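You operate a simulated robot arm through the tools that you are given. There is no shell and no other tool. Be economical: measure what you need, move in short steps, check, and stop when the job is done.

You run a simulated robot arm. Do the job below in one go: nothing can be reset, and whatever is moved stays where it is left.

TASK
Cover the brown jar and put the green tile and the tube coil away in the drawer.
Fine: shut the drawer.

The check looks at the end state, three seconds after you hand in, the way a careful person would. Anything else that was tipped, shoved, dropped, spilled or broken makes it a failure. Lids that push on must go on centred and level and be pressed home; caps that screw on are set level and turned clockwise until they are tight.

THE ROBOT
A 6-joint arm with a two-finger parallel gripper, fixed in place. Base frame: the origin is at the foot of the arm, x ahead of it, y to its left, z up. Lengths are in m, angles in degrees, forces in N, time in s.
With the tool pointing down near the work surface it reaches from about 0.26 to 0.68 m from the base axis. Its first joint turns from -66.0 to 66.0 degrees. Payload 2.9 kg.
Tool frame: the origin (TCP) lies between the finger pads and is the grasp point; the fingertips stand 0.03 m ahead of it; z points along the fingers, y is the line along which they close. Largest opening 0.11 m; finger width 0.02, thickness 0.01; the body of the gripper, 0.048 by 0.112 m, starts 0.055 m behind the TCP.
Orientation is that of the tool frame in the base frame, as a unit quaternion [x, y, z, w]. With the fingers straight down and closing along the base's y, the tool's x points along the base's -x, its y along +y and its z along -z.

THE INTERFACE
- The arm moves only by the tool send_rows. Its argument "targets" is a list of rows, each an object of numbers (a shift or turn left out is 0, a gripper value left out holds the last): "gripper": the gripper command, from -1 (shut) to 1 (fully open), values between in proportion; "dx", "dy", "dz": the shift along the tool's x, y, z in units of 25 mm (1.0 is 25 mm); "ax", "ay", "az": the turn, a rotation vector about the tool's x, y, z in units of 5 degrees (1.0 is 5 degrees). In form: [{"gripper": .., "dx": .., "dy": .., "dz": .., "ax": .., "ay": .., "az": ..}, ...]. A call has 1 to 8 rows; each row shifts and turns the commanded pose from where the row before left it, along the tool's axes as they then stand. A call with a number of a shift or a turn outside -1 to 1 is refused whole. Each row takes 0.2 s and may step no farther than 0.05 m and 8.6 degrees from the row before; otherwise, or with a gripper value out of range, the whole call is refused. A pose out of reach is approached as far as the arm can. The call stops where the force on the tool passes 40 N (or 10 N more than at its start, if that is more) or the arm is blocked; 0.2 s more then pass. Each finger travels about 0.108 m/s and halts on what it meets, pressing with about 35 N; the grip force reading is that of the motor and also rises with nothing between the fingers. The clock runs only during rows and for 0.2 s after the last one: add rows that do not move to give the fingers time. It gives the time, the measured TCP pose, the force on the tool (base axes), the opening and the grip force at its end, in the units of the frame above (readings bear some noise), with the torque about the TCP (base axes, N m) and any sound that the robot's microphone picked up.
- Cameras (640 x 400 px; columns grow to the right, rows downward): "scene" is fixed at [0.0785, 0.4699, 1.3653]; the picture's right is [-0.51, -0.86, 0.00], its down [-0.72, 0.43, -0.54] and it looks along [0.47, -0.28, -0.84] (base axes); focal length 225 px, centre (320, 200). "wrist" rides on the gripper at [0.072, 0.017, -0.103] in the tool frame; the picture's right is [-0.23, 0.97, 0.00], its down [-0.76, -0.18, -0.62] and it looks along [-0.61, -0.14, 0.78] (tool axes); focal length 222 px, centre (320, 200). There is no depth. A picture from a camera that has moved, and an enlarged one, comes with that camera's place and axes in the base frame and with its lens. The place of the scene camera against the robot may be out by one fixed shift of up to 0.018 m in any direction.
- snapshot(camera): a new picture of that camera. It takes no simulated time.
- inspect(camera, box): a new picture of the part [left, top, right, bottom] of that camera's present view, enlarged. It takes no simulated time.
- job_done(): hands the job in; it is judged then, once.

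Go step by step. Nothing tells you positions but the pictures and the camera data: compare them with the known pose of the tool, close in by small moves and look again before you grip or let go. The budget is 120 turns and 76 pictures, counting those below and the enlarged ones. Unless the task says otherwise, let go and move clear before handing in, and close with one line.

The tools are called after "Emit:" by a JSON object that holds its "op" and its "data". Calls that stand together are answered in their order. send_rows: Moves the arm, as the interface text tells. Its arguments: {"type":"object","properties":{"targets":{"type":"array"}},"required":["targets"]} The other tools are called the same way: snapshot (camera) takes a picture; inspect (camera, box) takes an enlarged picture of a part of a camera's view; job_done () hands the job in.

At the start:

```text
clock: 0.0
tool_pos: [0.2941, 0.2161, 1.1097]
orientation: [0.001, 1.0, 0.001, -0.001]
wrist_force: [-0.3, 0.1, -0.3]
ft_torque: [-0.01, 0.01, -0.01]
gripper_width: 0.1101
finger_force: 0.2
```

scene: 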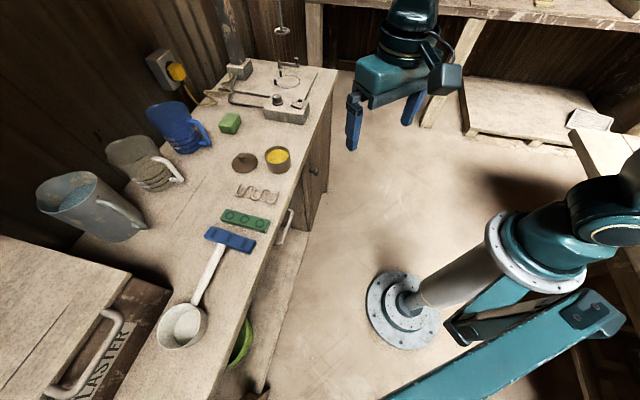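
wrist: 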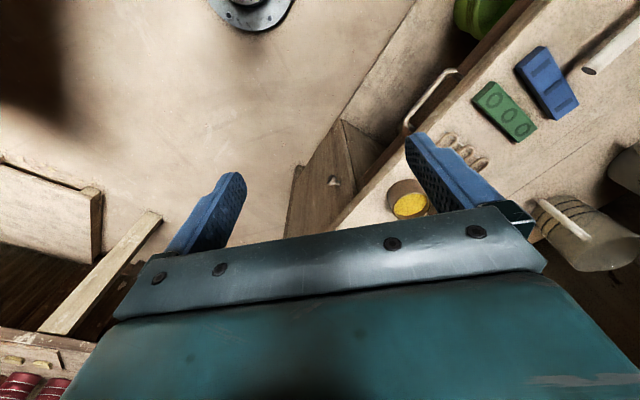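

The picture shows a bench along the robot's left: a brown jar with yellow contents, a dark lid beside it, a coil, a green tile and a drawer with a handle on its front. I'll enlarge these before measuring.

Emit:
{"op": "inspect", "data": {"camera": "scene", "box": [200, 110, 340, 198]}}

Emit:
{"op": "inspect", "data": {"camera": "scene", "box": [150, 180, 340, 300]}}

Emit:
{"op": "inspect", "data": {"camera": "wrist", "box": [340, 40, 640, 228]}}

```text
4.55 times, centred on (270, 154) of scene
camera zoom: at [0.0785, 0.4699, 1.3653], right [-0.51, -0.86, 0.0], down [-0.72, 0.43, -0.54], along [0.47, -0.28, -0.84], focal length 1022 px, centre (547, 409)
```

zoom: 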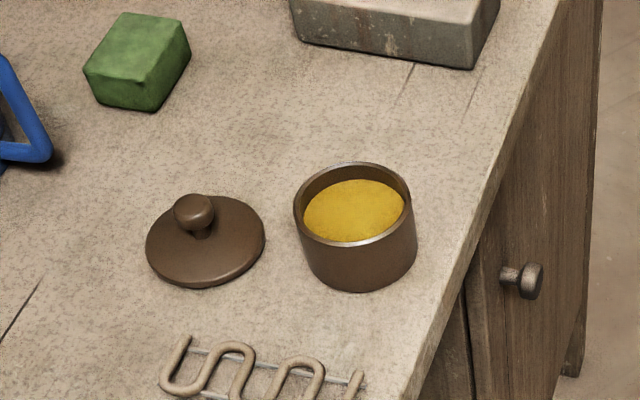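

```text
3.33 times, centred on (245, 240) of scene
camera zoom: at [0.0785, 0.4699, 1.3653], right [-0.51, -0.86, 0.0], down [-0.72, 0.43, -0.54], along [0.47, -0.28, -0.84], focal length 749 px, centre (570, 67)
```

zoom: 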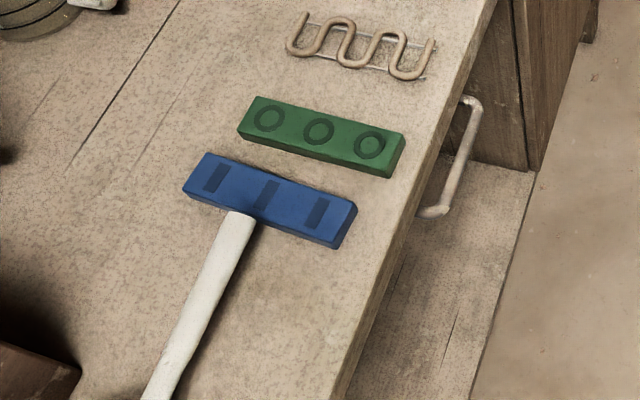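

```text
2.13 times, centred on (490, 134) of wrist
camera zoom: at [0.2213, 0.2345, 1.2129], right [0.23, 0.97, 0.0], down [0.76, -0.18, 0.62], along [0.61, -0.14, -0.78], focal length 473 px, centre (-42, 340)
```

zoom: 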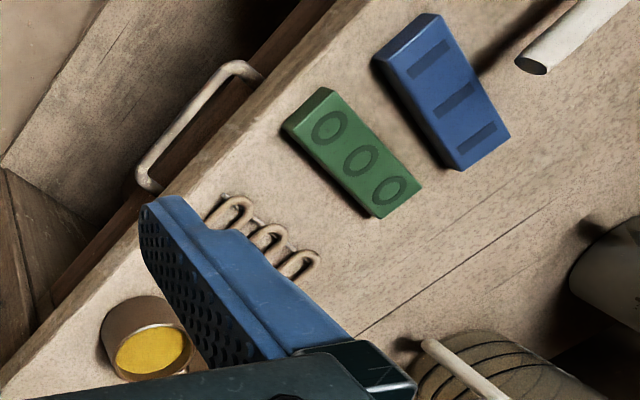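

The tile sits near (0.40, 0.50, 0.85). The bench edge runs at 45° (x+y ≈ 0.78) and the drawer handle is near z 0.77. I'll turn the tool to face the bench squarely and then look closer with the wrist camera.

Emit:
{"op": "send_rows", "data": {"targets": [{"az": -1}, {"az": -1}, {"az": -1}, {"az": -1}, {"az": -1}, {"az": -1}, {"az": -1}, {"az": -1}]}}

Emit:
{"op": "send_rows", "data": {"targets": [{"az": -1}, {"dy": 0.8, "dx": -1}, {"dy": 0.8, "dx": -1}, {"dy": 0.8, "dx": -1, "dz": 0.5}, {"dz": 1, "dx": -1}, {"dz": 1}, {"dz": 1}, {}]}}

Emit:
{"op": "snapshot", "data": {"camera": "wrist"}}

```text
clock: 1.8
tool_pos: [0.2941, 0.2166, 1.1097]
orientation: [-0.342, 0.94, 0.0, 0.0]
wrist_force: [-0.9, 0.3, 0.8]
ft_torque: [0.0, -0.02, 0.03]
gripper_width: 0.1101
finger_force: 0.1
```

```text
clock: 3.6
tool_pos: [0.3206, 0.3298, 1.022]
orientation: [-0.383, 0.924, 0.0, 0.0]
wrist_force: [0.1, -0.3, 0.5]
ft_torque: [0.02, 0.03, -0.02]
gripper_width: 0.1102
finger_force: 0.1
```

```text
70 pictures are left
camera wrist: at [0.258, 0.2923, 1.1251], right [-0.53, 0.85, 0.0], down [0.66, 0.41, 0.62], along [0.53, 0.33, -0.78], focal length 222 px, centre (320, 200)
```

wrist: 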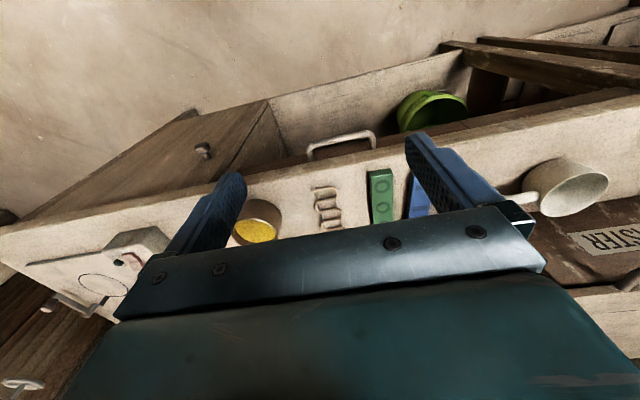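

The bench now lies roughly square across the wrist picture. I'll enlarge the handle, coil, jar and tile to measure them.

Emit:
{"op": "inspect", "data": {"camera": "wrist", "box": [220, 110, 440, 250]}}

```text
2.86 times, centred on (330, 180) of wrist
camera zoom: at [0.258, 0.2923, 1.1251], right [-0.53, 0.85, 0.0], down [0.66, 0.41, 0.62], along [0.53, 0.33, -0.78], focal length 635 px, centre (291, 257)
```

zoom: 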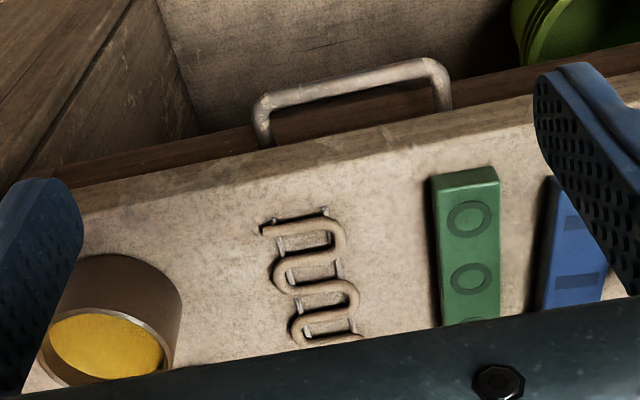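

The handle bar runs parallel to the bench edge, about 0.10 m long and centred near e = -0.02 in bench terms. I'll go lower to get parallax on its height and on the bench top.

Emit:
{"op": "send_rows", "data": {"targets": [{"dz": 1, "dx": -0.3}, {"dz": 1, "dx": -0.3}, {"dz": 1, "dx": -0.2}, {"dz": 1}, {}]}}

Emit:
{"op": "inspect", "data": {"camera": "wrist", "box": [160, 20, 480, 220]}}

```text
clock: 4.8
tool_pos: [0.3353, 0.3421, 0.9222]
orientation: [-0.383, 0.924, 0.001, 0.0]
wrist_force: [-0.2, 0.0, 0.0]
ft_torque: [0.0, 0.02, 0.02]
gripper_width: 0.1099
finger_force: 0.0
```

```text
2.00 times, centred on (320, 120) of wrist
camera zoom: at [0.2732, 0.3037, 1.0246], right [-0.53, 0.85, 0.0], down [0.66, 0.41, 0.62], along [0.53, 0.33, -0.78], focal length 444 px, centre (320, 360)
```

zoom: 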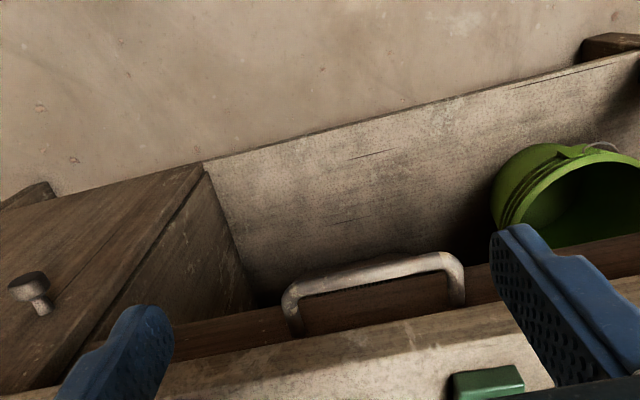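

I put the handle bar at n ≈ 0.534 (distance from the base toward the bench), z ≈ 0.796. It is tucked just under the bench slab edge, so I'll grip it from the front with the fingers closing vertically. I'll back off and reorient first.

Emit:
{"op": "send_rows", "data": {"targets": [{"dx": 1, "az": 1}, {"dx": 1, "az": 1}, {"dx": 1, "az": 1}, {"az": 1}, {"az": 1}, {"az": 1}, {"az": 1}, {"az": 1}]}}

Emit:
{"op": "send_rows", "data": {"targets": [{"az": 1}, {"az": 1}, {"az": 1}, {"az": 1}, {"az": 1}, {"az": 1}, {"az": 1}, {"az": 1}]}}

Emit:
{"op": "send_rows", "data": {"targets": [{"az": 1}, {"az": 1}, {"ax": -1}, {"ax": -1}, {"ax": -1}, {"ax": -1}, {"ax": -1}, {"ax": -1}]}}

```text
clock: 6.6
tool_pos: [0.2778, 0.2951, 0.9219]
orientation: [-0.043, 0.999, 0.0, 0.0]
wrist_force: [0.4, -0.2, -0.2]
ft_torque: [-0.03, 0.02, -0.02]
gripper_width: 0.1102
finger_force: 0.0
```

```text
clock: 8.4
tool_pos: [0.2778, 0.2951, 0.9228]
orientation: [0.301, 0.954, 0.0, 0.0]
wrist_force: [0.1, -0.2, 0.2]
ft_torque: [0.0, -0.03, 0.03]
gripper_width: 0.1099
finger_force: 0.0
```

```text
clock: 10.2
tool_pos: [0.2781, 0.296, 0.9221]
orientation: [0.37, 0.892, 0.24, 0.099]
wrist_force: [0.4, 1.0, 0.7]
ft_torque: [0.01, -0.02, -0.07]
gripper_width: 0.1102
finger_force: 0.0
```

The tool tilts the right way and the arm tracks. I'll keep tilting until it points about 20° below horizontal.

Emit:
{"op": "send_rows", "data": {"targets": [{"ax": -1}, {"ax": -1}, {"ax": -1}, {"ax": -1}, {"ax": -1}, {"ax": -1}, {"ax": -1}, {"ax": -1}]}}

Emit:
{"op": "snapshot", "data": {"camera": "wrist"}}

Emit:
{"op": "snapshot", "data": {"camera": "scene"}}

```text
clock: 12.0
tool_pos: [0.2971, 0.3159, 0.9201]
orientation: [0.321, 0.779, 0.498, 0.205]
wrist_force: [-0.5, 0.6, 0.2]
ft_torque: [-0.02, 0.03, -0.01]
gripper_width: 0.11
finger_force: 0.0
out of reach, approached as far as the arm can: row 4, 5, 6, 7, 8
```

```text
67 pictures are left
camera wrist: at [0.185, 0.3068, 0.9782], right [0.45, 0.13, 0.88], down [0.09, -0.99, 0.1], along [0.89, 0.03, -0.46], focal length 222 px, centre (320, 200)
```

wrist: 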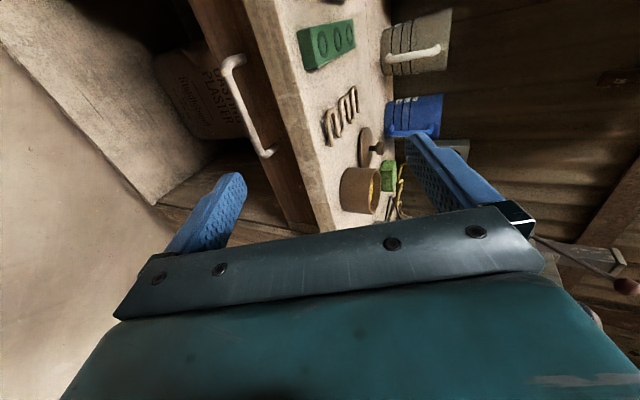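

```text
66 pictures are left
```

scene: 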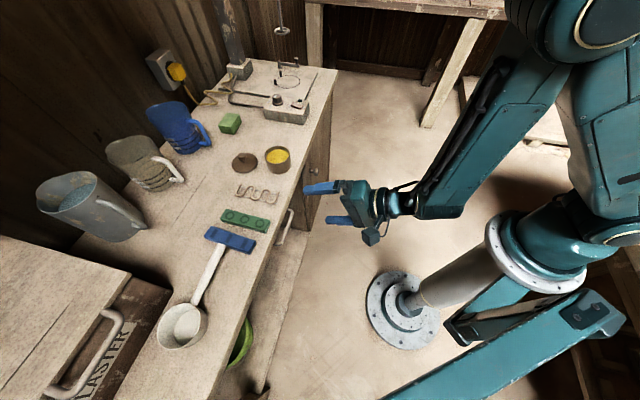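

The arm can't fully level this close to the base, but it will further out. The handle shows well here, so I'll enlarge it.

Emit:
{"op": "inspect", "data": {"camera": "wrist", "box": [190, 20, 390, 220]}}

```text
2.00 times, centred on (290, 120) of wrist
camera zoom: at [0.185, 0.3068, 0.9782], right [0.45, 0.13, 0.88], down [0.09, -0.99, 0.1], along [0.89, 0.03, -0.46], focal length 444 px, centre (380, 360)
```

zoom: 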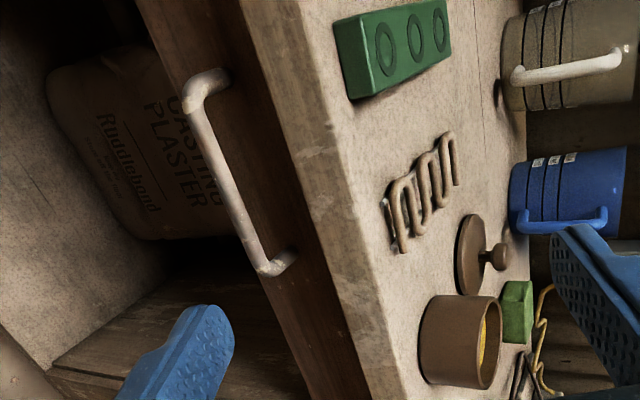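

The bar is at about n 0.537, z 0.785, with the slab underside at 0.834 and about 2 cm of gap behind the bar. I'll line up 6 cm in front of it with the fingers half open.

Emit:
{"op": "send_rows", "data": {"targets": [{"gripper": -0.05, "dz": 0.764, "dy": -0.672, "dx": 0.09}, {"dz": 0.764, "dy": -0.672, "dx": 0.09}, {"dz": 0.764, "dy": -0.672, "dx": 0.09}, {"dz": 0.764, "dy": -0.672, "dx": 0.09}, {"dz": 0.764, "dy": -0.672, "dx": 0.09}, {}, {}]}}

Emit:
{"op": "snapshot", "data": {"camera": "wrist"}}

```text
clock: 13.6
tool_pos: [0.3237, 0.3598, 0.8036]
orientation: [0.323, 0.779, 0.497, 0.205]
wrist_force: [0.2, 0.1, 0.8]
ft_torque: [-0.02, -0.02, -0.01]
gripper_width: 0.0523
finger_force: 0.1
```

```text
64 pictures are left
camera wrist: at [0.2119, 0.3506, 0.8616], right [0.45, 0.13, 0.88], down [0.09, -0.99, 0.1], along [0.89, 0.03, -0.46], focal length 222 px, centre (320, 200)
```

wrist: 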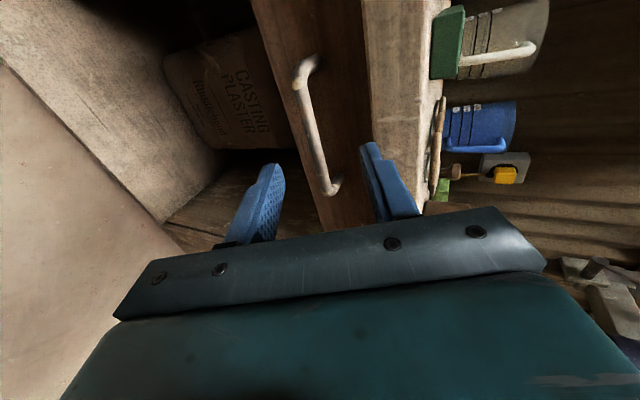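

Refined, the bar is at about n 0.542, z 0.775. Further out the arm should be able to level more, so I'll tilt closer to horizontal to keep the upper fingertip off the drawer front.

Emit:
{"op": "send_rows", "data": {"targets": [{"ax": -1}, {"ax": -1}, {"ax": -1}, {"ax": -1}, {}]}}

Emit:
{"op": "snapshot", "data": {"camera": "wrist"}}

```text
clock: 14.2
tool_pos: [0.3674, 0.3544, 0.8062]
orientation: [0.305, 0.749, 0.544, 0.223]
wrist_force: [-19.8, -17.4, 9.8]
ft_torque: [0.69, -0.83, 0.0]
gripper_width: 0.0528
finger_force: 0.9
out of reach, approached as far as the arm can: row 1, 2
stopped in row 2: the force on the tool passed its limit at 71 N (the readings are from after the stop); the commanded pose is now the measured one
```

```text
63 pictures are left
camera wrist: at [0.2507, 0.34, 0.8533], right [0.37, 0.06, 0.93], down [0.09, -1.0, 0.02], along [0.92, 0.08, -0.37], focal length 222 px, centre (320, 200)
```

wrist: 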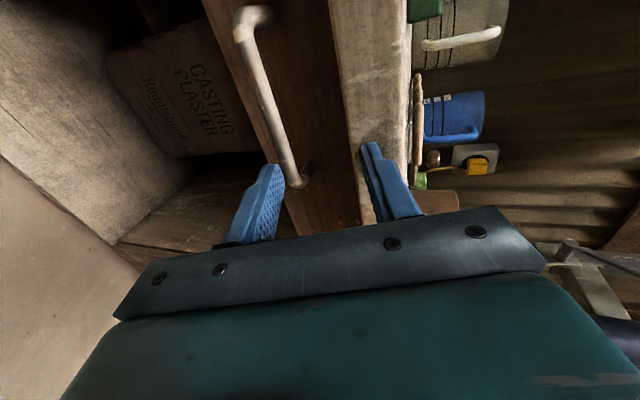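

The reach limit pushed the tool forward and a finger touched the slab's front edge, and the call stopped there. I'll ease back, drop below the slab edge and recentre on the handle.

Emit:
{"op": "send_rows", "data": {"targets": [{"dz": -0.4}, {"dz": -0.2, "ax": 0.6}, {"dy": -0.5, "dx": 0.6}, {"dy": -0.5, "dx": 0.6}, {}]}}

Emit:
{"op": "snapshot", "data": {"camera": "wrist"}}

Emit:
{"op": "inspect", "data": {"camera": "scene", "box": [200, 130, 360, 290]}}

```text
clock: 15.4
tool_pos: [0.3486, 0.3453, 0.7779]
orientation: [0.317, 0.77, 0.511, 0.214]
wrist_force: [-0.1, 0.4, 0.4]
ft_torque: [0.0, 0.01, -0.02]
gripper_width: 0.0521
finger_force: 0.1
out of reach, approached as far as the arm can: row 1, 4
```

```text
62 pictures are left
camera wrist: at [0.2349, 0.3343, 0.8327], right [0.42, 0.11, 0.9], down [0.09, -0.99, 0.08], along [0.9, 0.04, -0.43], focal length 222 px, centre (320, 200)
```

wrist: 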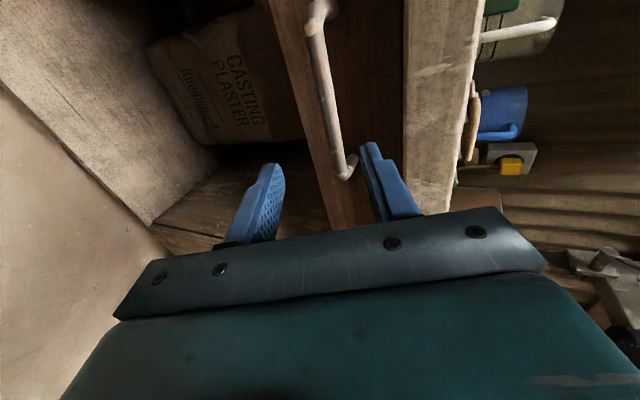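

```text
2.50 times, centred on (280, 210) of scene
camera zoom: at [0.0785, 0.4699, 1.3653], right [-0.51, -0.86, 0.0], down [-0.72, 0.43, -0.54], along [0.47, -0.28, -0.84], focal length 562 px, centre (420, 175)
```

zoom: 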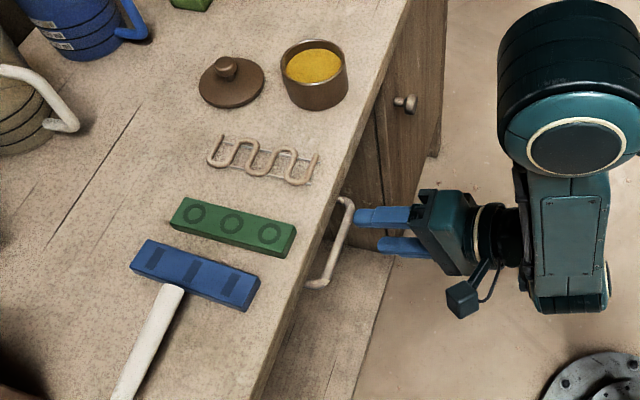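

The fingers are level with the handle but near its right end. I'll shift toward its middle, ease the tilt back within reach and narrow the opening slightly.

Emit:
{"op": "send_rows", "data": {"targets": [{"gripper": -0.25, "ax": 0.5}, {"dx": 0.5, "dy": 0.2}, {"dx": 0.5, "dy": 0.2}, {"dy": 0.3}, {}]}}

Emit:
{"op": "snapshot", "data": {"camera": "wrist"}}

```text
clock: 16.6
tool_pos: [0.3159, 0.3832, 0.8035]
orientation: [0.316, 0.773, 0.509, 0.208]
wrist_force: [-0.5, -0.2, -1.0]
ft_torque: [-0.02, 0.0, -0.01]
gripper_width: 0.0417
finger_force: 0.2
```

```text
60 pictures are left
camera wrist: at [0.2028, 0.3721, 0.8593], right [0.43, 0.12, 0.89], down [0.09, -0.99, 0.08], along [0.9, 0.05, -0.44], focal length 222 px, centre (320, 200)
```

wrist: 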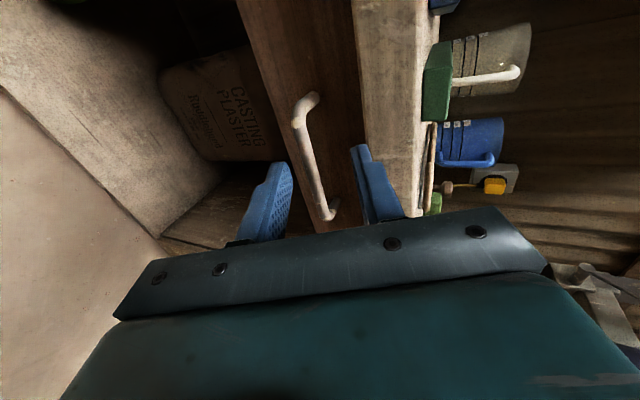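

The bar now sits between the fingers and the geometry agrees (bar at n 0.542, z 0.774). I'll recentre and move in.

Emit:
{"op": "send_rows", "data": {"targets": [{"dx": -0.8, "dy": -0.27}, {"dz": 0.4}, {"dz": 0.4}, {"dz": 0.35}, {"dz": 0.2}, {}]}}

Emit:
{"op": "inspect", "data": {"camera": "wrist", "box": [200, 60, 460, 222]}}

```text
clock: 18.0
tool_pos: [0.3532, 0.3888, 0.7849]
orientation: [0.315, 0.774, 0.508, 0.209]
wrist_force: [-0.4, 0.4, 0.1]
ft_torque: [0.01, 0.0, 0.0]
gripper_width: 0.0414
finger_force: 0.0
```

```text
2.46 times, centred on (330, 141) of wrist
camera zoom: at [0.2393, 0.3783, 0.8407], right [0.43, 0.12, 0.89], down [0.09, -0.99, 0.08], along [0.9, 0.05, -0.44], focal length 547 px, centre (295, 345)
```

zoom: 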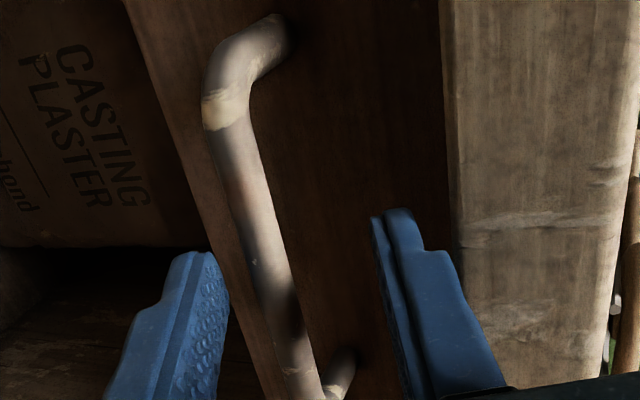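

The bar is between the fingers with no contact, so I'll close on it.

Emit:
{"op": "send_rows", "data": {"targets": [{"gripper": -1}, {}, {}, {}]}}

Emit:
{"op": "inspect", "data": {"camera": "wrist", "box": [200, 60, 460, 222]}}

```text
clock: 19.0
tool_pos: [0.3499, 0.3873, 0.7792]
orientation: [0.319, 0.777, 0.501, 0.207]
wrist_force: [-11.6, 1.4, -37.7]
ft_torque: [-0.59, 0.86, 0.38]
gripper_width: 0.0106
finger_force: 44.8
```

```text
2.46 times, centred on (330, 141) of wrist
camera zoom: at [0.2377, 0.3767, 0.8367], right [0.44, 0.13, 0.89], down [0.09, -0.99, 0.1], along [0.89, 0.04, -0.45], focal length 547 px, centre (295, 345)
```

zoom: 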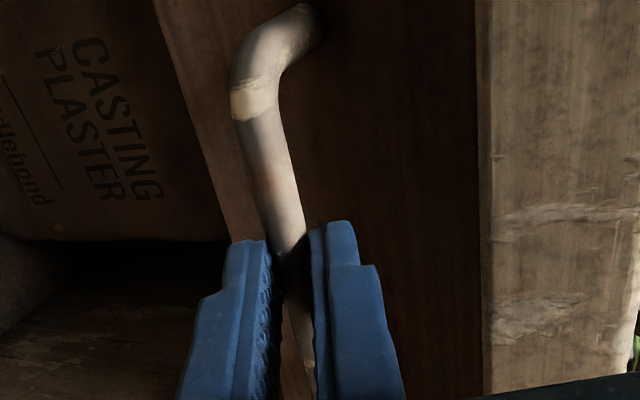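

The handle is gripped. I'll relieve the vertical strain and begin to pull straight out toward the robot.

Emit:
{"op": "send_rows", "data": {"targets": [{"dy": -0.18, "dz": 0.05}, {"dz": -0.37, "dy": -0.16}, {"dz": -0.37, "dy": -0.16}, {}]}}

```text
clock: 20.0
tool_pos: [0.3364, 0.3734, 0.7799]
orientation: [0.318, 0.774, 0.506, 0.209]
wrist_force: [4.6, -4.3, -27.3]
ft_torque: [-0.41, 0.53, 0.28]
gripper_width: 0.0106
finger_force: 44.8
```

The drawer moves freely (about 19 mm so far). I'll keep pulling, with the tool eased slightly lower.

Emit:
{"op": "send_rows", "data": {"targets": [{"dy": -0.2, "dz": 0.05}, {"dz": -0.73, "dy": -0.316}, {"dz": -0.73, "dy": -0.316}, {"dz": -0.73, "dy": -0.316}, {}]}}

```text
clock: 20.5
tool_pos: [0.3315, 0.3691, 0.7787]
orientation: [0.315, 0.77, 0.513, 0.21]
wrist_force: [2.0, -2.0, 2.4]
ft_torque: [0.02, -0.04, 0.22]
gripper_width: 0.0107
finger_force: 44.5
stopped in row 2: the force on the tool passed its limit at 44 N (the readings are from after the stop); the commanded pose is now the measured one
```

The command is re-synced and the strain is gone. I'll pull on in smaller steps.

Emit:
{"op": "send_rows", "data": {"targets": [{"dz": -0.37, "dy": -0.154}, {"dz": -0.37, "dy": -0.154}, {"dz": -0.37, "dy": -0.154}, {"dz": -0.37, "dy": -0.154}, {}]}}

```text
clock: 21.7
tool_pos: [0.3256, 0.3633, 0.7787]
orientation: [0.317, 0.772, 0.51, 0.209]
wrist_force: [-0.3, 0.5, -21.9]
ft_torque: [-0.45, 0.32, 0.12]
gripper_width: 0.0104
finger_force: 45.3
out of reach, approached as far as the arm can: row 2, 3, 4
```

The steep tilt limits reach this close in, so I'll reduce it while pulling and let the fingers pivot on the round bar.

Emit:
{"op": "send_rows", "data": {"targets": [{"dz": 0.74, "dy": 0.31, "ax": 0.6}, {"ax": 0.6}, {"ax": 0.6}, {"ax": 0.6}, {}]}}

```text
clock: 22.1
tool_pos: [0.3301, 0.3668, 0.7793]
orientation: [0.317, 0.775, 0.506, 0.208]
wrist_force: [-2.5, 2.1, -1.8]
ft_torque: [-0.07, -0.02, -0.19]
gripper_width: 0.0108
finger_force: 44.9
out of reach, approached as far as the arm can: row 1
stopped in row 1: the force on the tool passed its limit at 48 N (the readings are from after the stop); the commanded pose is now the measured one
```

Emit:
{"op": "send_rows", "data": {"targets": [{"ax": 0.4, "dy": 0.025}, {"ax": 0.4, "dy": 0.025}, {"ax": 0.4, "dy": 0.025}, {"ax": 0.4, "dy": 0.025}, {"ax": 0.4, "dy": 0.025}, {"ax": 0.4, "dy": 0.025}, {}]}}

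```text
clock: 23.7
tool_pos: [0.3316, 0.3688, 0.7842]
orientation: [0.335, 0.822, 0.427, 0.174]
wrist_force: [-12.5, 13.2, 22.9]
ft_torque: [0.62, 0.01, 0.78]
gripper_width: 0.0107
finger_force: 44.6
```

The tilt is now about 55°. I'll keep pulling straight out.

Emit:
{"op": "send_rows", "data": {"targets": [{"dz": -0.07, "dy": 0.1}, {"dz": -0.33, "dy": -0.232}, {"dz": -0.33, "dy": -0.232}, {"dz": -0.33, "dy": -0.232}, {"dz": -0.33, "dy": -0.232}, {}]}}

```text
clock: 25.1
tool_pos: [0.3018, 0.3399, 0.7835]
orientation: [0.338, 0.824, 0.421, 0.172]
wrist_force: [-17.8, 18.1, -14.0]
ft_torque: [0.15, 0.55, 0.88]
gripper_width: 0.0106
finger_force: 45.1
```

Emit:
{"op": "send_rows", "data": {"targets": [{"dx": 0.1, "dz": 0.03, "dy": -0.05}, {"ax": 0.5, "dz": -0.33, "dy": -0.2}, {"ax": 0.5, "dz": -0.31, "dy": -0.22}, {"ax": 0.5, "dz": -0.3, "dy": -0.24}, {"ax": 0.5, "dz": -0.29, "dy": -0.26}, {}]}}

```text
clock: 26.5
tool_pos: [0.2777, 0.3149, 0.7884]
orientation: [0.351, 0.856, 0.35, 0.145]
wrist_force: [15.2, -14.5, 14.5]
ft_torque: [-0.29, -0.69, -0.7]
gripper_width: 0.0106
finger_force: 44.5
```

Emit:
{"op": "send_rows", "data": {"targets": [{"dx": -0.05, "dz": -0.28, "dy": -0.26}, {"ax": 0.3, "dz": -0.28, "dy": -0.26}, {"ax": 0.3, "dz": -0.27, "dy": -0.28}, {"ax": 0.3, "dz": -0.26, "dy": -0.29}, {"ax": 0.3, "dz": -0.25, "dy": -0.3}, {}]}}

Emit:
{"op": "snapshot", "data": {"camera": "scene"}}

```text
clock: 27.5
tool_pos: [0.25, 0.2878, 0.7884]
orientation: [0.354, 0.869, 0.32, 0.133]
wrist_force: [1.6, -2.4, 2.6]
ft_torque: [-0.01, 0.03, -0.11]
gripper_width: 0.0107
finger_force: 44.6
stopped in row 5: the force on the tool passed its limit at 42 N (the readings are from after the stop); the commanded pose is now the measured one
```

```text
57 pictures are left
```

scene: 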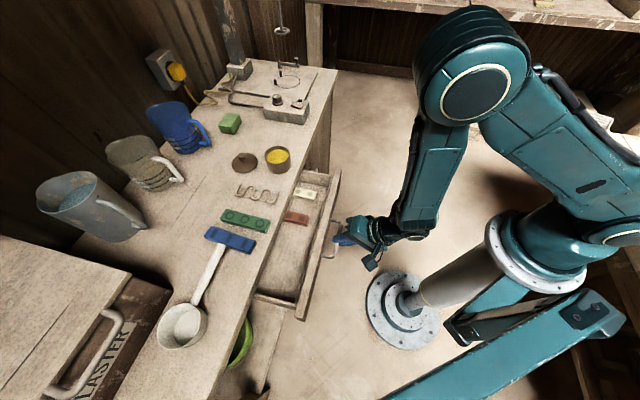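

The drawer is about 14 cm open and already holds a white box and a red block. I'll look inside for free space.

Emit:
{"op": "inspect", "data": {"camera": "scene", "box": [210, 140, 370, 340]}}

```text
2.00 times, centred on (290, 240) of scene
camera zoom: at [0.0785, 0.4699, 1.3653], right [-0.51, -0.86, 0.0], down [-0.72, 0.43, -0.54], along [0.47, -0.28, -0.84], focal length 450 px, centre (380, 120)
```

zoom: 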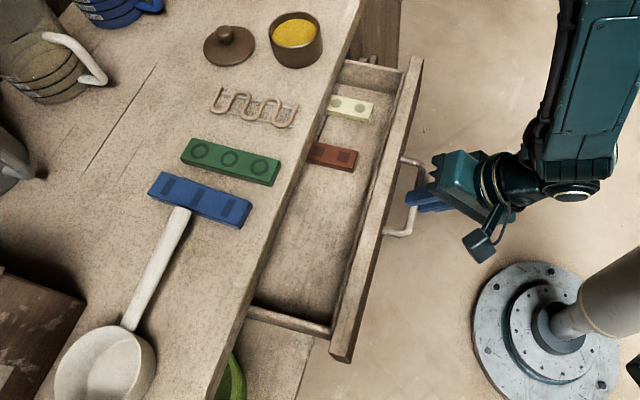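

There is plenty of free space in the drawer on the near-left side. I'll try to pull a little farther to gain room.

Emit:
{"op": "send_rows", "data": {"targets": [{"dz": -0.26, "dy": -0.304}, {"dz": -0.26, "dy": -0.304}, {"dz": -0.26, "dy": -0.304}, {"dz": -0.26, "dy": -0.304}, {}]}}

```text
clock: 28.4
tool_pos: [0.2352, 0.2719, 0.7884]
orientation: [0.352, 0.867, 0.326, 0.135]
wrist_force: [-0.4, -1.1, 1.7]
ft_torque: [0.11, 0.05, -0.05]
gripper_width: 0.0106
finger_force: 45.3
out of reach, approached as far as the arm can: row 3, 4
stopped in row 4: the force on the tool passed its limit at 49 N (the readings are from after the stop); the commanded pose is now the measured one
```

The drawer is about 16 cm open, which is enough. I'll let go and withdraw up along the finger axis.

Emit:
{"op": "send_rows", "data": {"targets": [{"gripper": -0.3}, {}, {}, {"dz": -0.8}, {"dz": -0.8}, {"dz": -0.75, "dy": 0.65}, {"dz": -0.75, "dy": 0.65}, {"dz": -0.75, "dy": 0.65}]}}

```text
clock: 30.2
tool_pos: [0.2471, 0.2933, 0.8619]
orientation: [0.352, 0.867, 0.325, 0.135]
wrist_force: [-0.6, -0.8, 0.3]
ft_torque: [-0.03, -0.03, 0.02]
gripper_width: 0.0386
finger_force: 0.0
out of reach, approached as far as the arm can: row 4, 5, 6, 7, 8
```

Emit:
{"op": "send_rows", "data": {"targets": [{"ax": 1, "dz": -0.7, "dy": 0.7}, {"ax": 1, "dz": -0.7, "dy": 0.7}, {"ax": 1, "dz": -0.5, "dy": 0.5}, {"ax": 1}, {"ax": 1}, {"ax": 1}, {"ax": 1}, {"ax": 1}]}}

Emit:
{"op": "send_rows", "data": {"targets": [{"az": -1}, {"az": -1}, {"az": -1}, {"az": -1}, {"az": -1}, {"az": -1}, {"az": -1}, {"az": -1}]}}

Emit:
{"op": "send_rows", "data": {"targets": [{"az": -1}, {"az": -1}, {"az": -1}, {"az": -1}, {"az": -1}, {"az": -1}, {"az": -1}, {"az": -1}]}}

Emit:
{"op": "send_rows", "data": {"targets": [{"az": -1}, {"az": -1}, {}]}}

Emit:
{"op": "snapshot", "data": {"camera": "wrist"}}

```text
clock: 32.0
tool_pos: [0.2561, 0.299, 0.9286]
orientation: [0.378, 0.926, 0.008, 0.005]
wrist_force: [0.2, 0.3, 0.5]
ft_torque: [-0.04, -0.01, 0.04]
gripper_width: 0.0384
finger_force: 0.1
```

```text
clock: 33.8
tool_pos: [0.2562, 0.2983, 0.9296]
orientation: [0.036, 0.999, 0.006, 0.009]
wrist_force: [-0.1, -0.3, -0.1]
ft_torque: [0.01, 0.01, 0.01]
gripper_width: 0.0384
finger_force: 0.0
```

```text
clock: 35.6
tool_pos: [0.2561, 0.2991, 0.9296]
orientation: [-0.307, 0.952, 0.003, 0.011]
wrist_force: [0.3, 0.1, 0.6]
ft_torque: [-0.03, -0.04, 0.0]
gripper_width: 0.0387
finger_force: 0.1
```

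```text
clock: 36.4
tool_pos: [0.2562, 0.2986, 0.929]
orientation: [-0.389, 0.921, 0.002, 0.01]
wrist_force: [0.6, 0.1, -0.2]
ft_torque: [-0.03, -0.04, 0.01]
gripper_width: 0.0384
finger_force: 0.1
```

```text
55 pictures are left
camera wrist: at [0.1917, 0.259, 1.0299], right [-0.54, 0.84, 0.0], down [0.65, 0.41, 0.64], along [0.54, 0.35, -0.77], focal length 222 px, centre (320, 200)
```

wrist: 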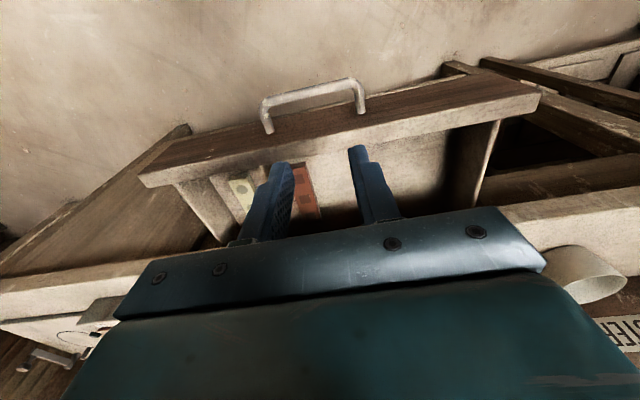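

The drawer front is now at about n 0.415, with space between it and the slab edge at 0.54. I'll square up the tool and rise to measure the drawer interior and the items.

Emit:
{"op": "send_rows", "data": {"targets": [{"ay": 0.23, "az": 0.16}, {"dz": -1, "dy": 0.4}, {"dz": -1, "dy": 0.4}, {"dz": -1, "dy": 0.4}, {"dz": -1, "dy": 0.4}, {}]}}

Emit:
{"op": "snapshot", "data": {"camera": "wrist"}}

Emit:
{"op": "inspect", "data": {"camera": "wrist", "box": [200, 100, 440, 220]}}

```text
clock: 37.8
tool_pos: [0.2288, 0.327, 1.0267]
orientation: [-0.382, 0.924, 0.0, 0.002]
wrist_force: [1.1, 0.1, -0.6]
ft_torque: [0.0, -0.03, 0.01]
gripper_width: 0.0385
finger_force: 0.0
```

```text
54 pictures are left
camera wrist: at [0.1658, 0.2895, 1.1301], right [-0.53, 0.85, 0.0], down [0.66, 0.41, 0.63], along [0.53, 0.33, -0.78], focal length 222 px, centre (320, 200)
```

wrist: 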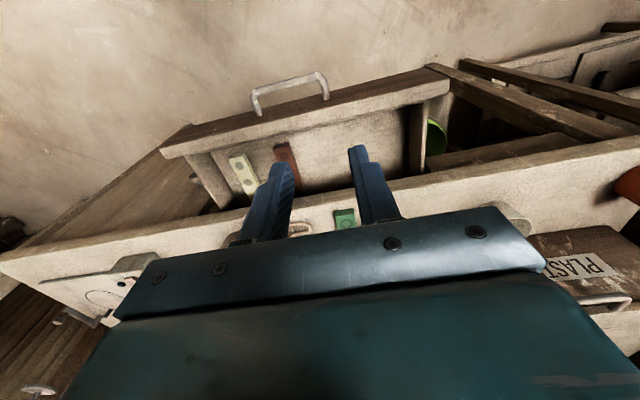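

```text
2.67 times, centred on (320, 160) of wrist
camera zoom: at [0.1658, 0.2895, 1.1301], right [-0.53, 0.85, 0.0], down [0.66, 0.41, 0.63], along [0.53, 0.33, -0.78], focal length 592 px, centre (320, 307)
```

zoom: 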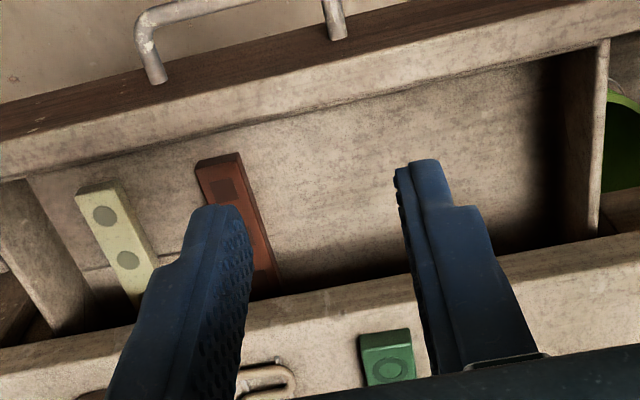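

The free drawer floor runs from about e -0.18 to 0.0 (negative e is the left side). The green tile's near end is at n 0.55, e -0.072, and it is about 0.12 × 0.028 m. I'll move over the tile for a close look.

Emit:
{"op": "send_rows", "data": {"targets": [{"dx": -1, "dz": 0.3}, {"dx": -1, "dz": 0.3}, {"dx": -1, "dz": 0.3}, {"dx": -1, "dz": 0.3}, {"dx": -1, "dz": 0.3}, {"dx": -1, "dz": 0.3}, {"dx": -0.7, "dz": 0.4}, {"gripper": -0.2}]}}

Emit:
{"op": "snapshot", "data": {"camera": "wrist"}}

```text
clock: 39.6
tool_pos: [0.3456, 0.4461, 0.9774]
orientation: [-0.382, 0.924, -0.001, 0.002]
wrist_force: [-0.3, 1.2, 1.2]
ft_torque: [-0.02, 0.0, -0.02]
gripper_width: 0.0437
finger_force: 0.1
```

```text
52 pictures are left
camera wrist: at [0.2822, 0.4085, 1.0793], right [-0.53, 0.85, 0.0], down [0.66, 0.41, 0.63], along [0.53, 0.33, -0.78], focal length 222 px, centre (320, 200)
```

wrist: 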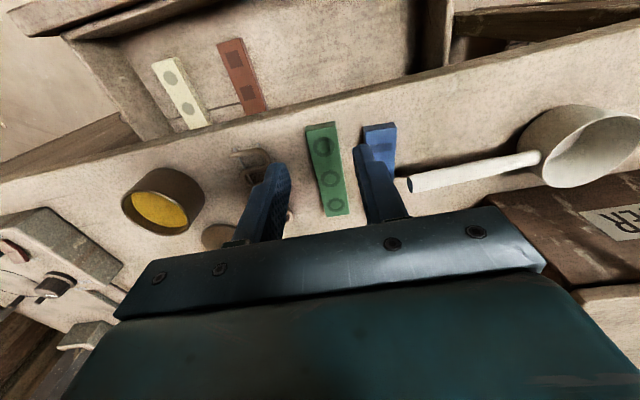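

The tile centre is at about n 0.619, e -0.071, turned roughly 2.7°. I'll align and descend partway.

Emit:
{"op": "send_rows", "data": {"targets": [{"dx": -0.8}, {"dx": -0.8}, {"dx": -0.77, "az": 0.5}, {"dz": 1}, {"dz": 0.9}, {}]}}

Emit:
{"op": "snapshot", "data": {"camera": "wrist"}}

Emit:
{"op": "inspect", "data": {"camera": "scene", "box": [160, 160, 320, 260]}}

```text
clock: 41.0
tool_pos: [0.3873, 0.4904, 0.9267]
orientation: [-0.362, 0.932, -0.002, 0.001]
wrist_force: [-0.1, -0.9, -0.4]
ft_torque: [0.02, -0.02, 0.0]
gripper_width: 0.0441
finger_force: 0.0
```

```text
51 pictures are left
camera wrist: at [0.3223, 0.4557, 1.0296], right [-0.49, 0.87, 0.0], down [0.68, 0.38, 0.63], along [0.55, 0.3, -0.78], focal length 222 px, centre (320, 200)
```

wrist: 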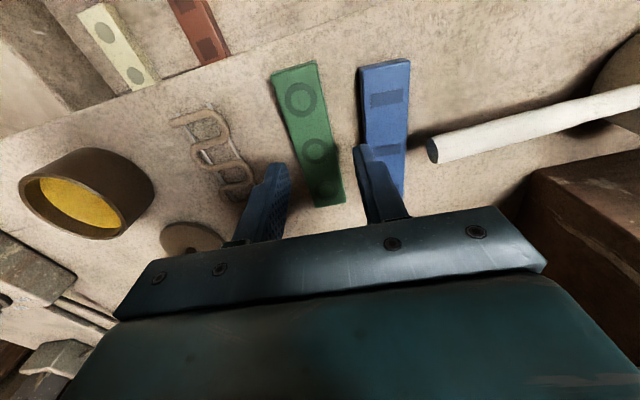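

```text
4.00 times, centred on (240, 210) of scene
camera zoom: at [0.0785, 0.4699, 1.3653], right [-0.51, -0.86, 0.0], down [-0.72, 0.43, -0.54], along [0.47, -0.28, -0.84], focal length 899 px, centre (640, 160)
```

zoom: 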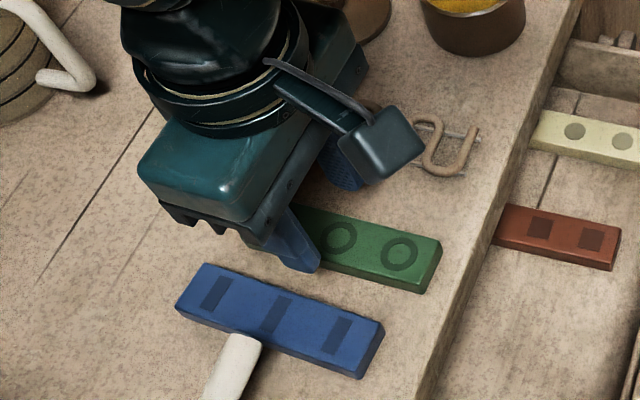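

The tile lies parallel to the fingers and 2 mm off centre. I'll correct that, descend around it and grip.

Emit:
{"op": "send_rows", "data": {"targets": [{"dy": -0.09}, {"dz": 0.7}, {"dz": 0.5}, {"dz": 0.25}, {}]}}

Emit:
{"op": "inspect", "data": {"camera": "wrist", "box": [180, 60, 460, 220]}}

```text
clock: 42.2
tool_pos: [0.3899, 0.4855, 0.8901]
orientation: [-0.362, 0.932, -0.001, 0.002]
wrist_force: [-0.7, -0.1, -0.2]
ft_torque: [0.0, -0.02, -0.01]
gripper_width: 0.0439
finger_force: 0.1
```

```text
2.29 times, centred on (320, 140) of wrist
camera zoom: at [0.3246, 0.4514, 0.9919], right [-0.49, 0.87, 0.0], down [0.68, 0.38, 0.63], along [0.55, 0.3, -0.78], focal length 508 px, centre (320, 337)
```

zoom: 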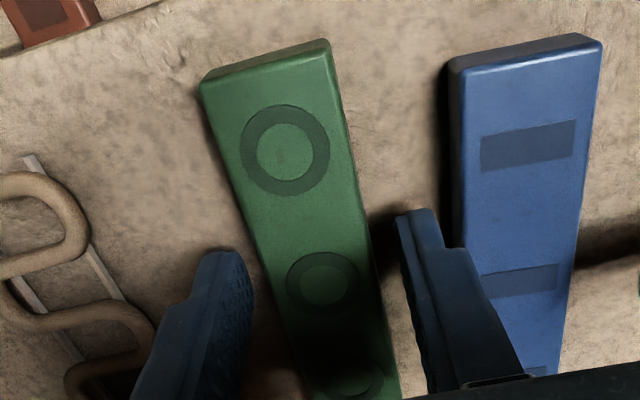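

Emit:
{"op": "send_rows", "data": {"targets": [{"dz": 0.14}, {"gripper": -1}, {}, {}, {}]}}

Emit:
{"op": "inspect", "data": {"camera": "wrist", "box": [180, 60, 460, 220]}}

```text
clock: 43.4
tool_pos: [0.3903, 0.4851, 0.8861]
orientation: [-0.361, 0.932, -0.001, 0.001]
wrist_force: [1.3, -0.9, 2.1]
ft_torque: [-0.05, 0.08, 0.05]
gripper_width: 0.0311
finger_force: 35.3
```

```text
2.29 times, centred on (320, 140) of wrist
camera zoom: at [0.3242, 0.4511, 0.989], right [-0.49, 0.87, 0.0], down [0.68, 0.38, 0.63], along [0.55, 0.3, -0.78], focal length 508 px, centre (320, 337)
```

zoom: 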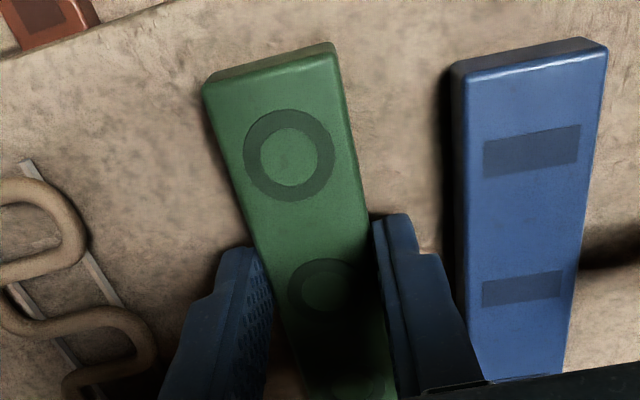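

The tile is held (0.031 m wide). I'll lift it, carry it over the open drawer and turn it 90° so it lies along the drawer.

Emit:
{"op": "send_rows", "data": {"targets": [{"dz": -0.4}, {"dz": -0.9}, {"dz": -1}, {"dz": -0.6}, {}]}}

Emit:
{"op": "send_rows", "data": {"targets": [{"dx": 0.78, "dy": 0.19}, {"dx": 0.78, "dy": 0.19}, {"dx": 0.78, "dy": 0.19}, {"dx": 0.78, "dy": 0.19}, {"dx": 0.78, "dy": 0.19}, {"dx": 0.78, "dy": 0.19}, {"dx": 0.78, "dy": 0.19}, {"dx": 0.78, "dy": 0.19}]}}

Emit:
{"op": "send_rows", "data": {"targets": [{"az": 1}, {"az": 1}, {"az": 1}, {"az": 1}, {"az": 1}, {"az": 1}, {"az": 1}, {"az": 1}]}}

Emit:
{"op": "send_rows", "data": {"targets": [{"az": 1}, {"az": 1}, {"az": 1}, {"az": 1}, {"az": 1}, {"az": 1}, {"az": 1}, {"az": 1}]}}

Emit:
{"op": "send_rows", "data": {"targets": [{"az": 1}, {"az": 0.5}, {}]}}

Emit:
{"op": "snapshot", "data": {"camera": "wrist"}}

Emit:
{"op": "inspect", "data": {"camera": "scene", "box": [220, 150, 380, 350]}}

```text
clock: 44.6
tool_pos: [0.3878, 0.4881, 0.9595]
orientation: [-0.362, 0.932, -0.001, 0.002]
wrist_force: [-0.7, -0.1, -0.8]
ft_torque: [-0.02, -0.01, -0.01]
gripper_width: 0.0311
finger_force: 35.3
```

```text
clock: 46.4
tool_pos: [0.2453, 0.4082, 0.9589]
orientation: [-0.361, 0.933, -0.001, 0.002]
wrist_force: [-0.3, -0.2, -0.9]
ft_torque: [0.01, 0.02, 0.02]
gripper_width: 0.0312
finger_force: 34.7
```

```text
clock: 48.2
tool_pos: [0.2485, 0.4092, 0.9593]
orientation: [-0.02, 1.0, -0.001, 0.002]
wrist_force: [-0.4, -1.0, -0.9]
ft_torque: [0.01, -0.01, 0.02]
gripper_width: 0.0311
finger_force: 35.5
```

```text
clock: 50.0
tool_pos: [0.2474, 0.4091, 0.9588]
orientation: [0.324, 0.946, 0.0, 0.002]
wrist_force: [0.4, 0.6, -1.5]
ft_torque: [0.04, 0.04, 0.01]
gripper_width: 0.0311
finger_force: 35.0
```

```text
clock: 50.8
tool_pos: [0.2475, 0.4091, 0.9572]
orientation: [0.383, 0.924, 0.0, 0.002]
wrist_force: [0.2, -0.2, -0.7]
ft_torque: [0.0, 0.02, -0.01]
gripper_width: 0.0314
finger_force: 34.0
```

```text
47 pictures are left
camera wrist: at [0.2089, 0.4739, 1.0609], right [0.85, 0.53, 0.0], down [0.41, -0.66, 0.63], along [0.33, -0.53, -0.78], focal length 222 px, centre (320, 200)
```

wrist: 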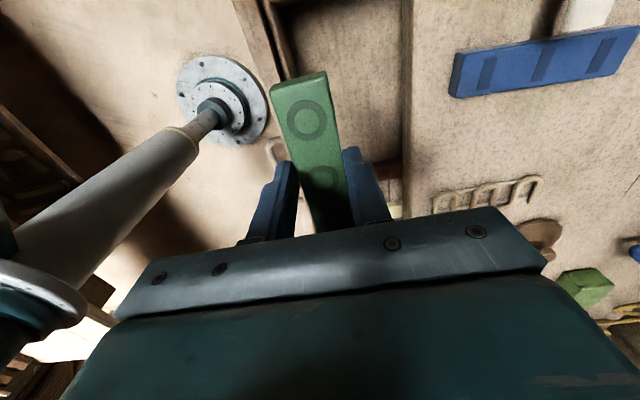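

```text
2.00 times, centred on (300, 250) of scene
camera zoom: at [0.0786, 0.4699, 1.3653], right [-0.51, -0.86, 0.0], down [-0.72, 0.43, -0.54], along [0.47, -0.28, -0.84], focal length 450 px, centre (360, 100)
```

zoom: 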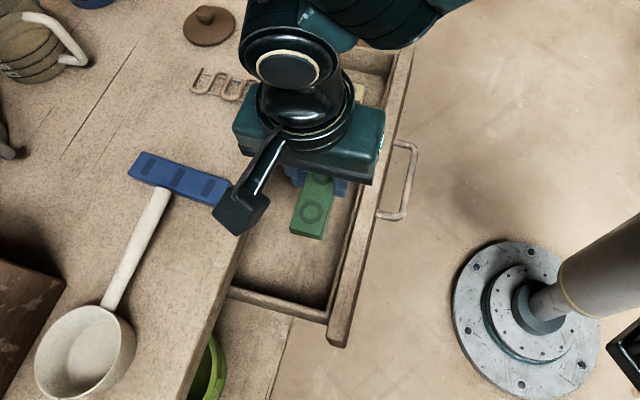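

The tile hangs over the drawer, now parallel to its front. I'll inspect the clearance before lowering.

Emit:
{"op": "inspect", "data": {"camera": "wrist", "box": [220, 0, 440, 220]}}

```text
1.82 times, centred on (330, 110) of wrist
camera zoom: at [0.2089, 0.4739, 1.0609], right [0.85, 0.53, 0.0], down [0.41, -0.66, 0.63], along [0.33, -0.53, -0.78], focal length 404 px, centre (302, 364)
```

zoom: 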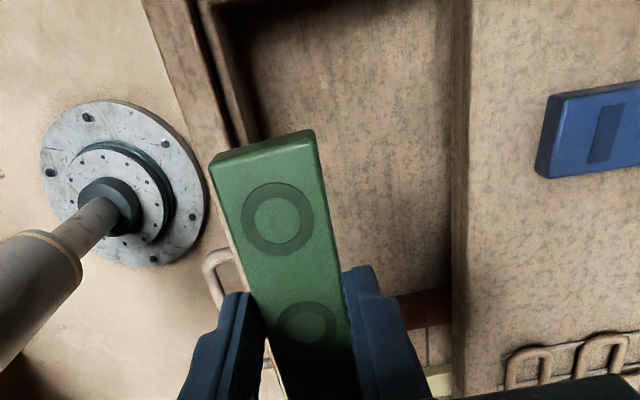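

The drawer front's inner face is at about n 0.44, so I'll shift 12 mm toward the bench and lower in stages.

Emit:
{"op": "send_rows", "data": {"targets": [{"dy": 0.47}, {"dz": 1}, {"dz": 1}, {"dz": 1}, {"dz": 1}, {"dz": 1}, {}]}}

Emit:
{"op": "inspect", "data": {"camera": "wrist", "box": [180, 0, 460, 220]}}

Emit:
{"op": "inspect", "data": {"camera": "scene", "box": [220, 170, 380, 330]}}

```text
clock: 52.4
tool_pos: [0.2578, 0.4168, 0.8344]
orientation: [0.384, 0.923, 0.0, 0.001]
wrist_force: [0.5, -0.1, -0.9]
ft_torque: [0.02, 0.04, -0.01]
gripper_width: 0.0313
finger_force: 35.4
```

```text
1.82 times, centred on (320, 110) of wrist
camera zoom: at [0.2185, 0.483, 0.9365], right [0.85, 0.53, 0.0], down [0.41, -0.66, 0.63], along [0.33, -0.53, -0.78], focal length 404 px, centre (320, 364)
```

zoom: 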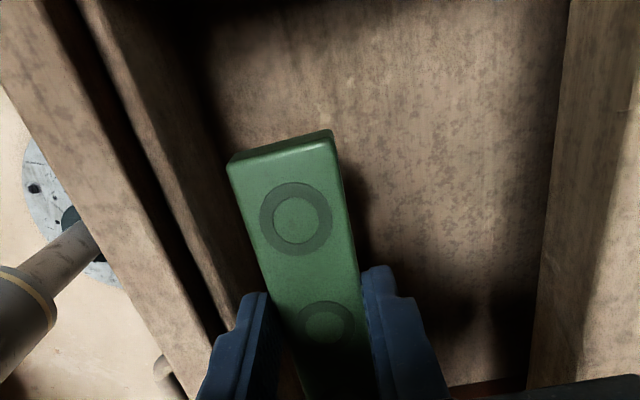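

```text
2.50 times, centred on (300, 250) of scene
camera zoom: at [0.0786, 0.4699, 1.3653], right [-0.51, -0.86, 0.0], down [-0.72, 0.43, -0.54], along [0.47, -0.28, -0.84], focal length 562 px, centre (370, 75)
```

zoom: 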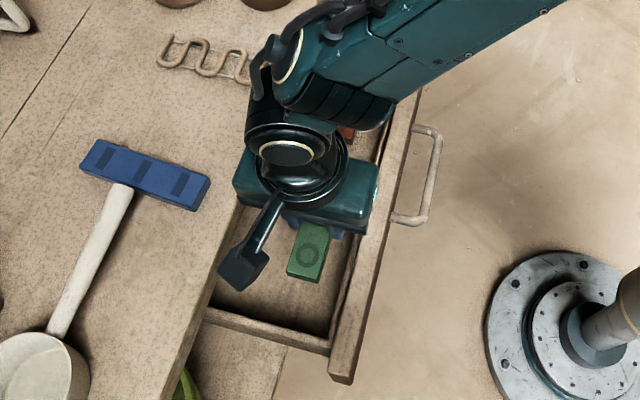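

There is clearance all around. I'll lower the tile gently to the drawer floor.

Emit:
{"op": "send_rows", "data": {"targets": [{"dz": 0.6}, {"dz": 0.5}, {"dz": 0.4}, {"dz": 0.2}, {}]}}

Emit:
{"op": "send_rows", "data": {"targets": [{"dz": 0.15}, {"dz": 0.15}, {}]}}

```text
clock: 53.6
tool_pos: [0.2584, 0.4173, 0.7908]
orientation: [0.384, 0.923, 0.0, 0.001]
wrist_force: [0.3, 0.0, -0.5]
ft_torque: [0.03, 0.02, 0.01]
gripper_width: 0.0312
finger_force: 35.1
```

```text
clock: 54.4
tool_pos: [0.2585, 0.4187, 0.7838]
orientation: [0.384, 0.923, -0.001, 0.002]
wrist_force: [-0.7, 0.5, -0.9]
ft_torque: [0.06, 0.02, 0.01]
gripper_width: 0.0312
finger_force: 35.2
```

Emit:
{"op": "send_rows", "data": {"targets": [{"dz": 0.12}, {"dz": 0.12}, {}]}}

Emit:
{"op": "inspect", "data": {"camera": "wrist", "box": [180, 0, 460, 220]}}

```text
clock: 55.2
tool_pos: [0.2575, 0.4175, 0.7789]
orientation: [0.384, 0.923, 0.0, 0.002]
wrist_force: [-0.1, -0.4, -0.4]
ft_torque: [0.03, 0.02, -0.02]
gripper_width: 0.0311
finger_force: 35.0
```

```text
1.82 times, centred on (320, 110) of wrist
camera zoom: at [0.2181, 0.4824, 0.8803], right [0.85, 0.53, 0.0], down [0.41, -0.66, 0.63], along [0.33, -0.53, -0.78], focal length 404 px, centre (320, 364)
```

zoom: 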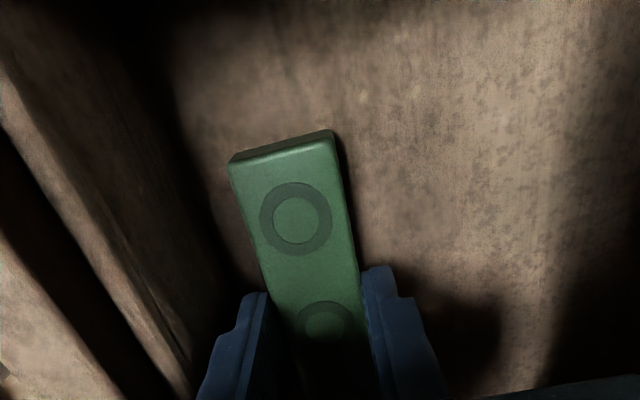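

The floor has not been reached yet, so I'll continue in small steps.

Emit:
{"op": "send_rows", "data": {"targets": [{"dz": 0.1}, {"dz": 0.1}, {"dz": 0.1}, {}]}}

Emit:
{"op": "send_rows", "data": {"targets": [{"dz": 0.1}, {"dz": 0.1}, {}]}}

```text
clock: 56.2
tool_pos: [0.2577, 0.4178, 0.77]
orientation: [0.383, 0.924, 0.002, 0.002]
wrist_force: [-0.4, 1.2, 16.5]
ft_torque: [-0.07, 0.25, 0.01]
gripper_width: 0.0312
finger_force: 35.0
```

```text
clock: 57.0
tool_pos: [0.2561, 0.418, 0.7652]
orientation: [0.383, 0.924, 0.001, 0.003]
wrist_force: [-1.5, 3.2, 30.3]
ft_torque: [0.06, 0.1, -0.01]
gripper_width: 0.0313
finger_force: 34.4
```

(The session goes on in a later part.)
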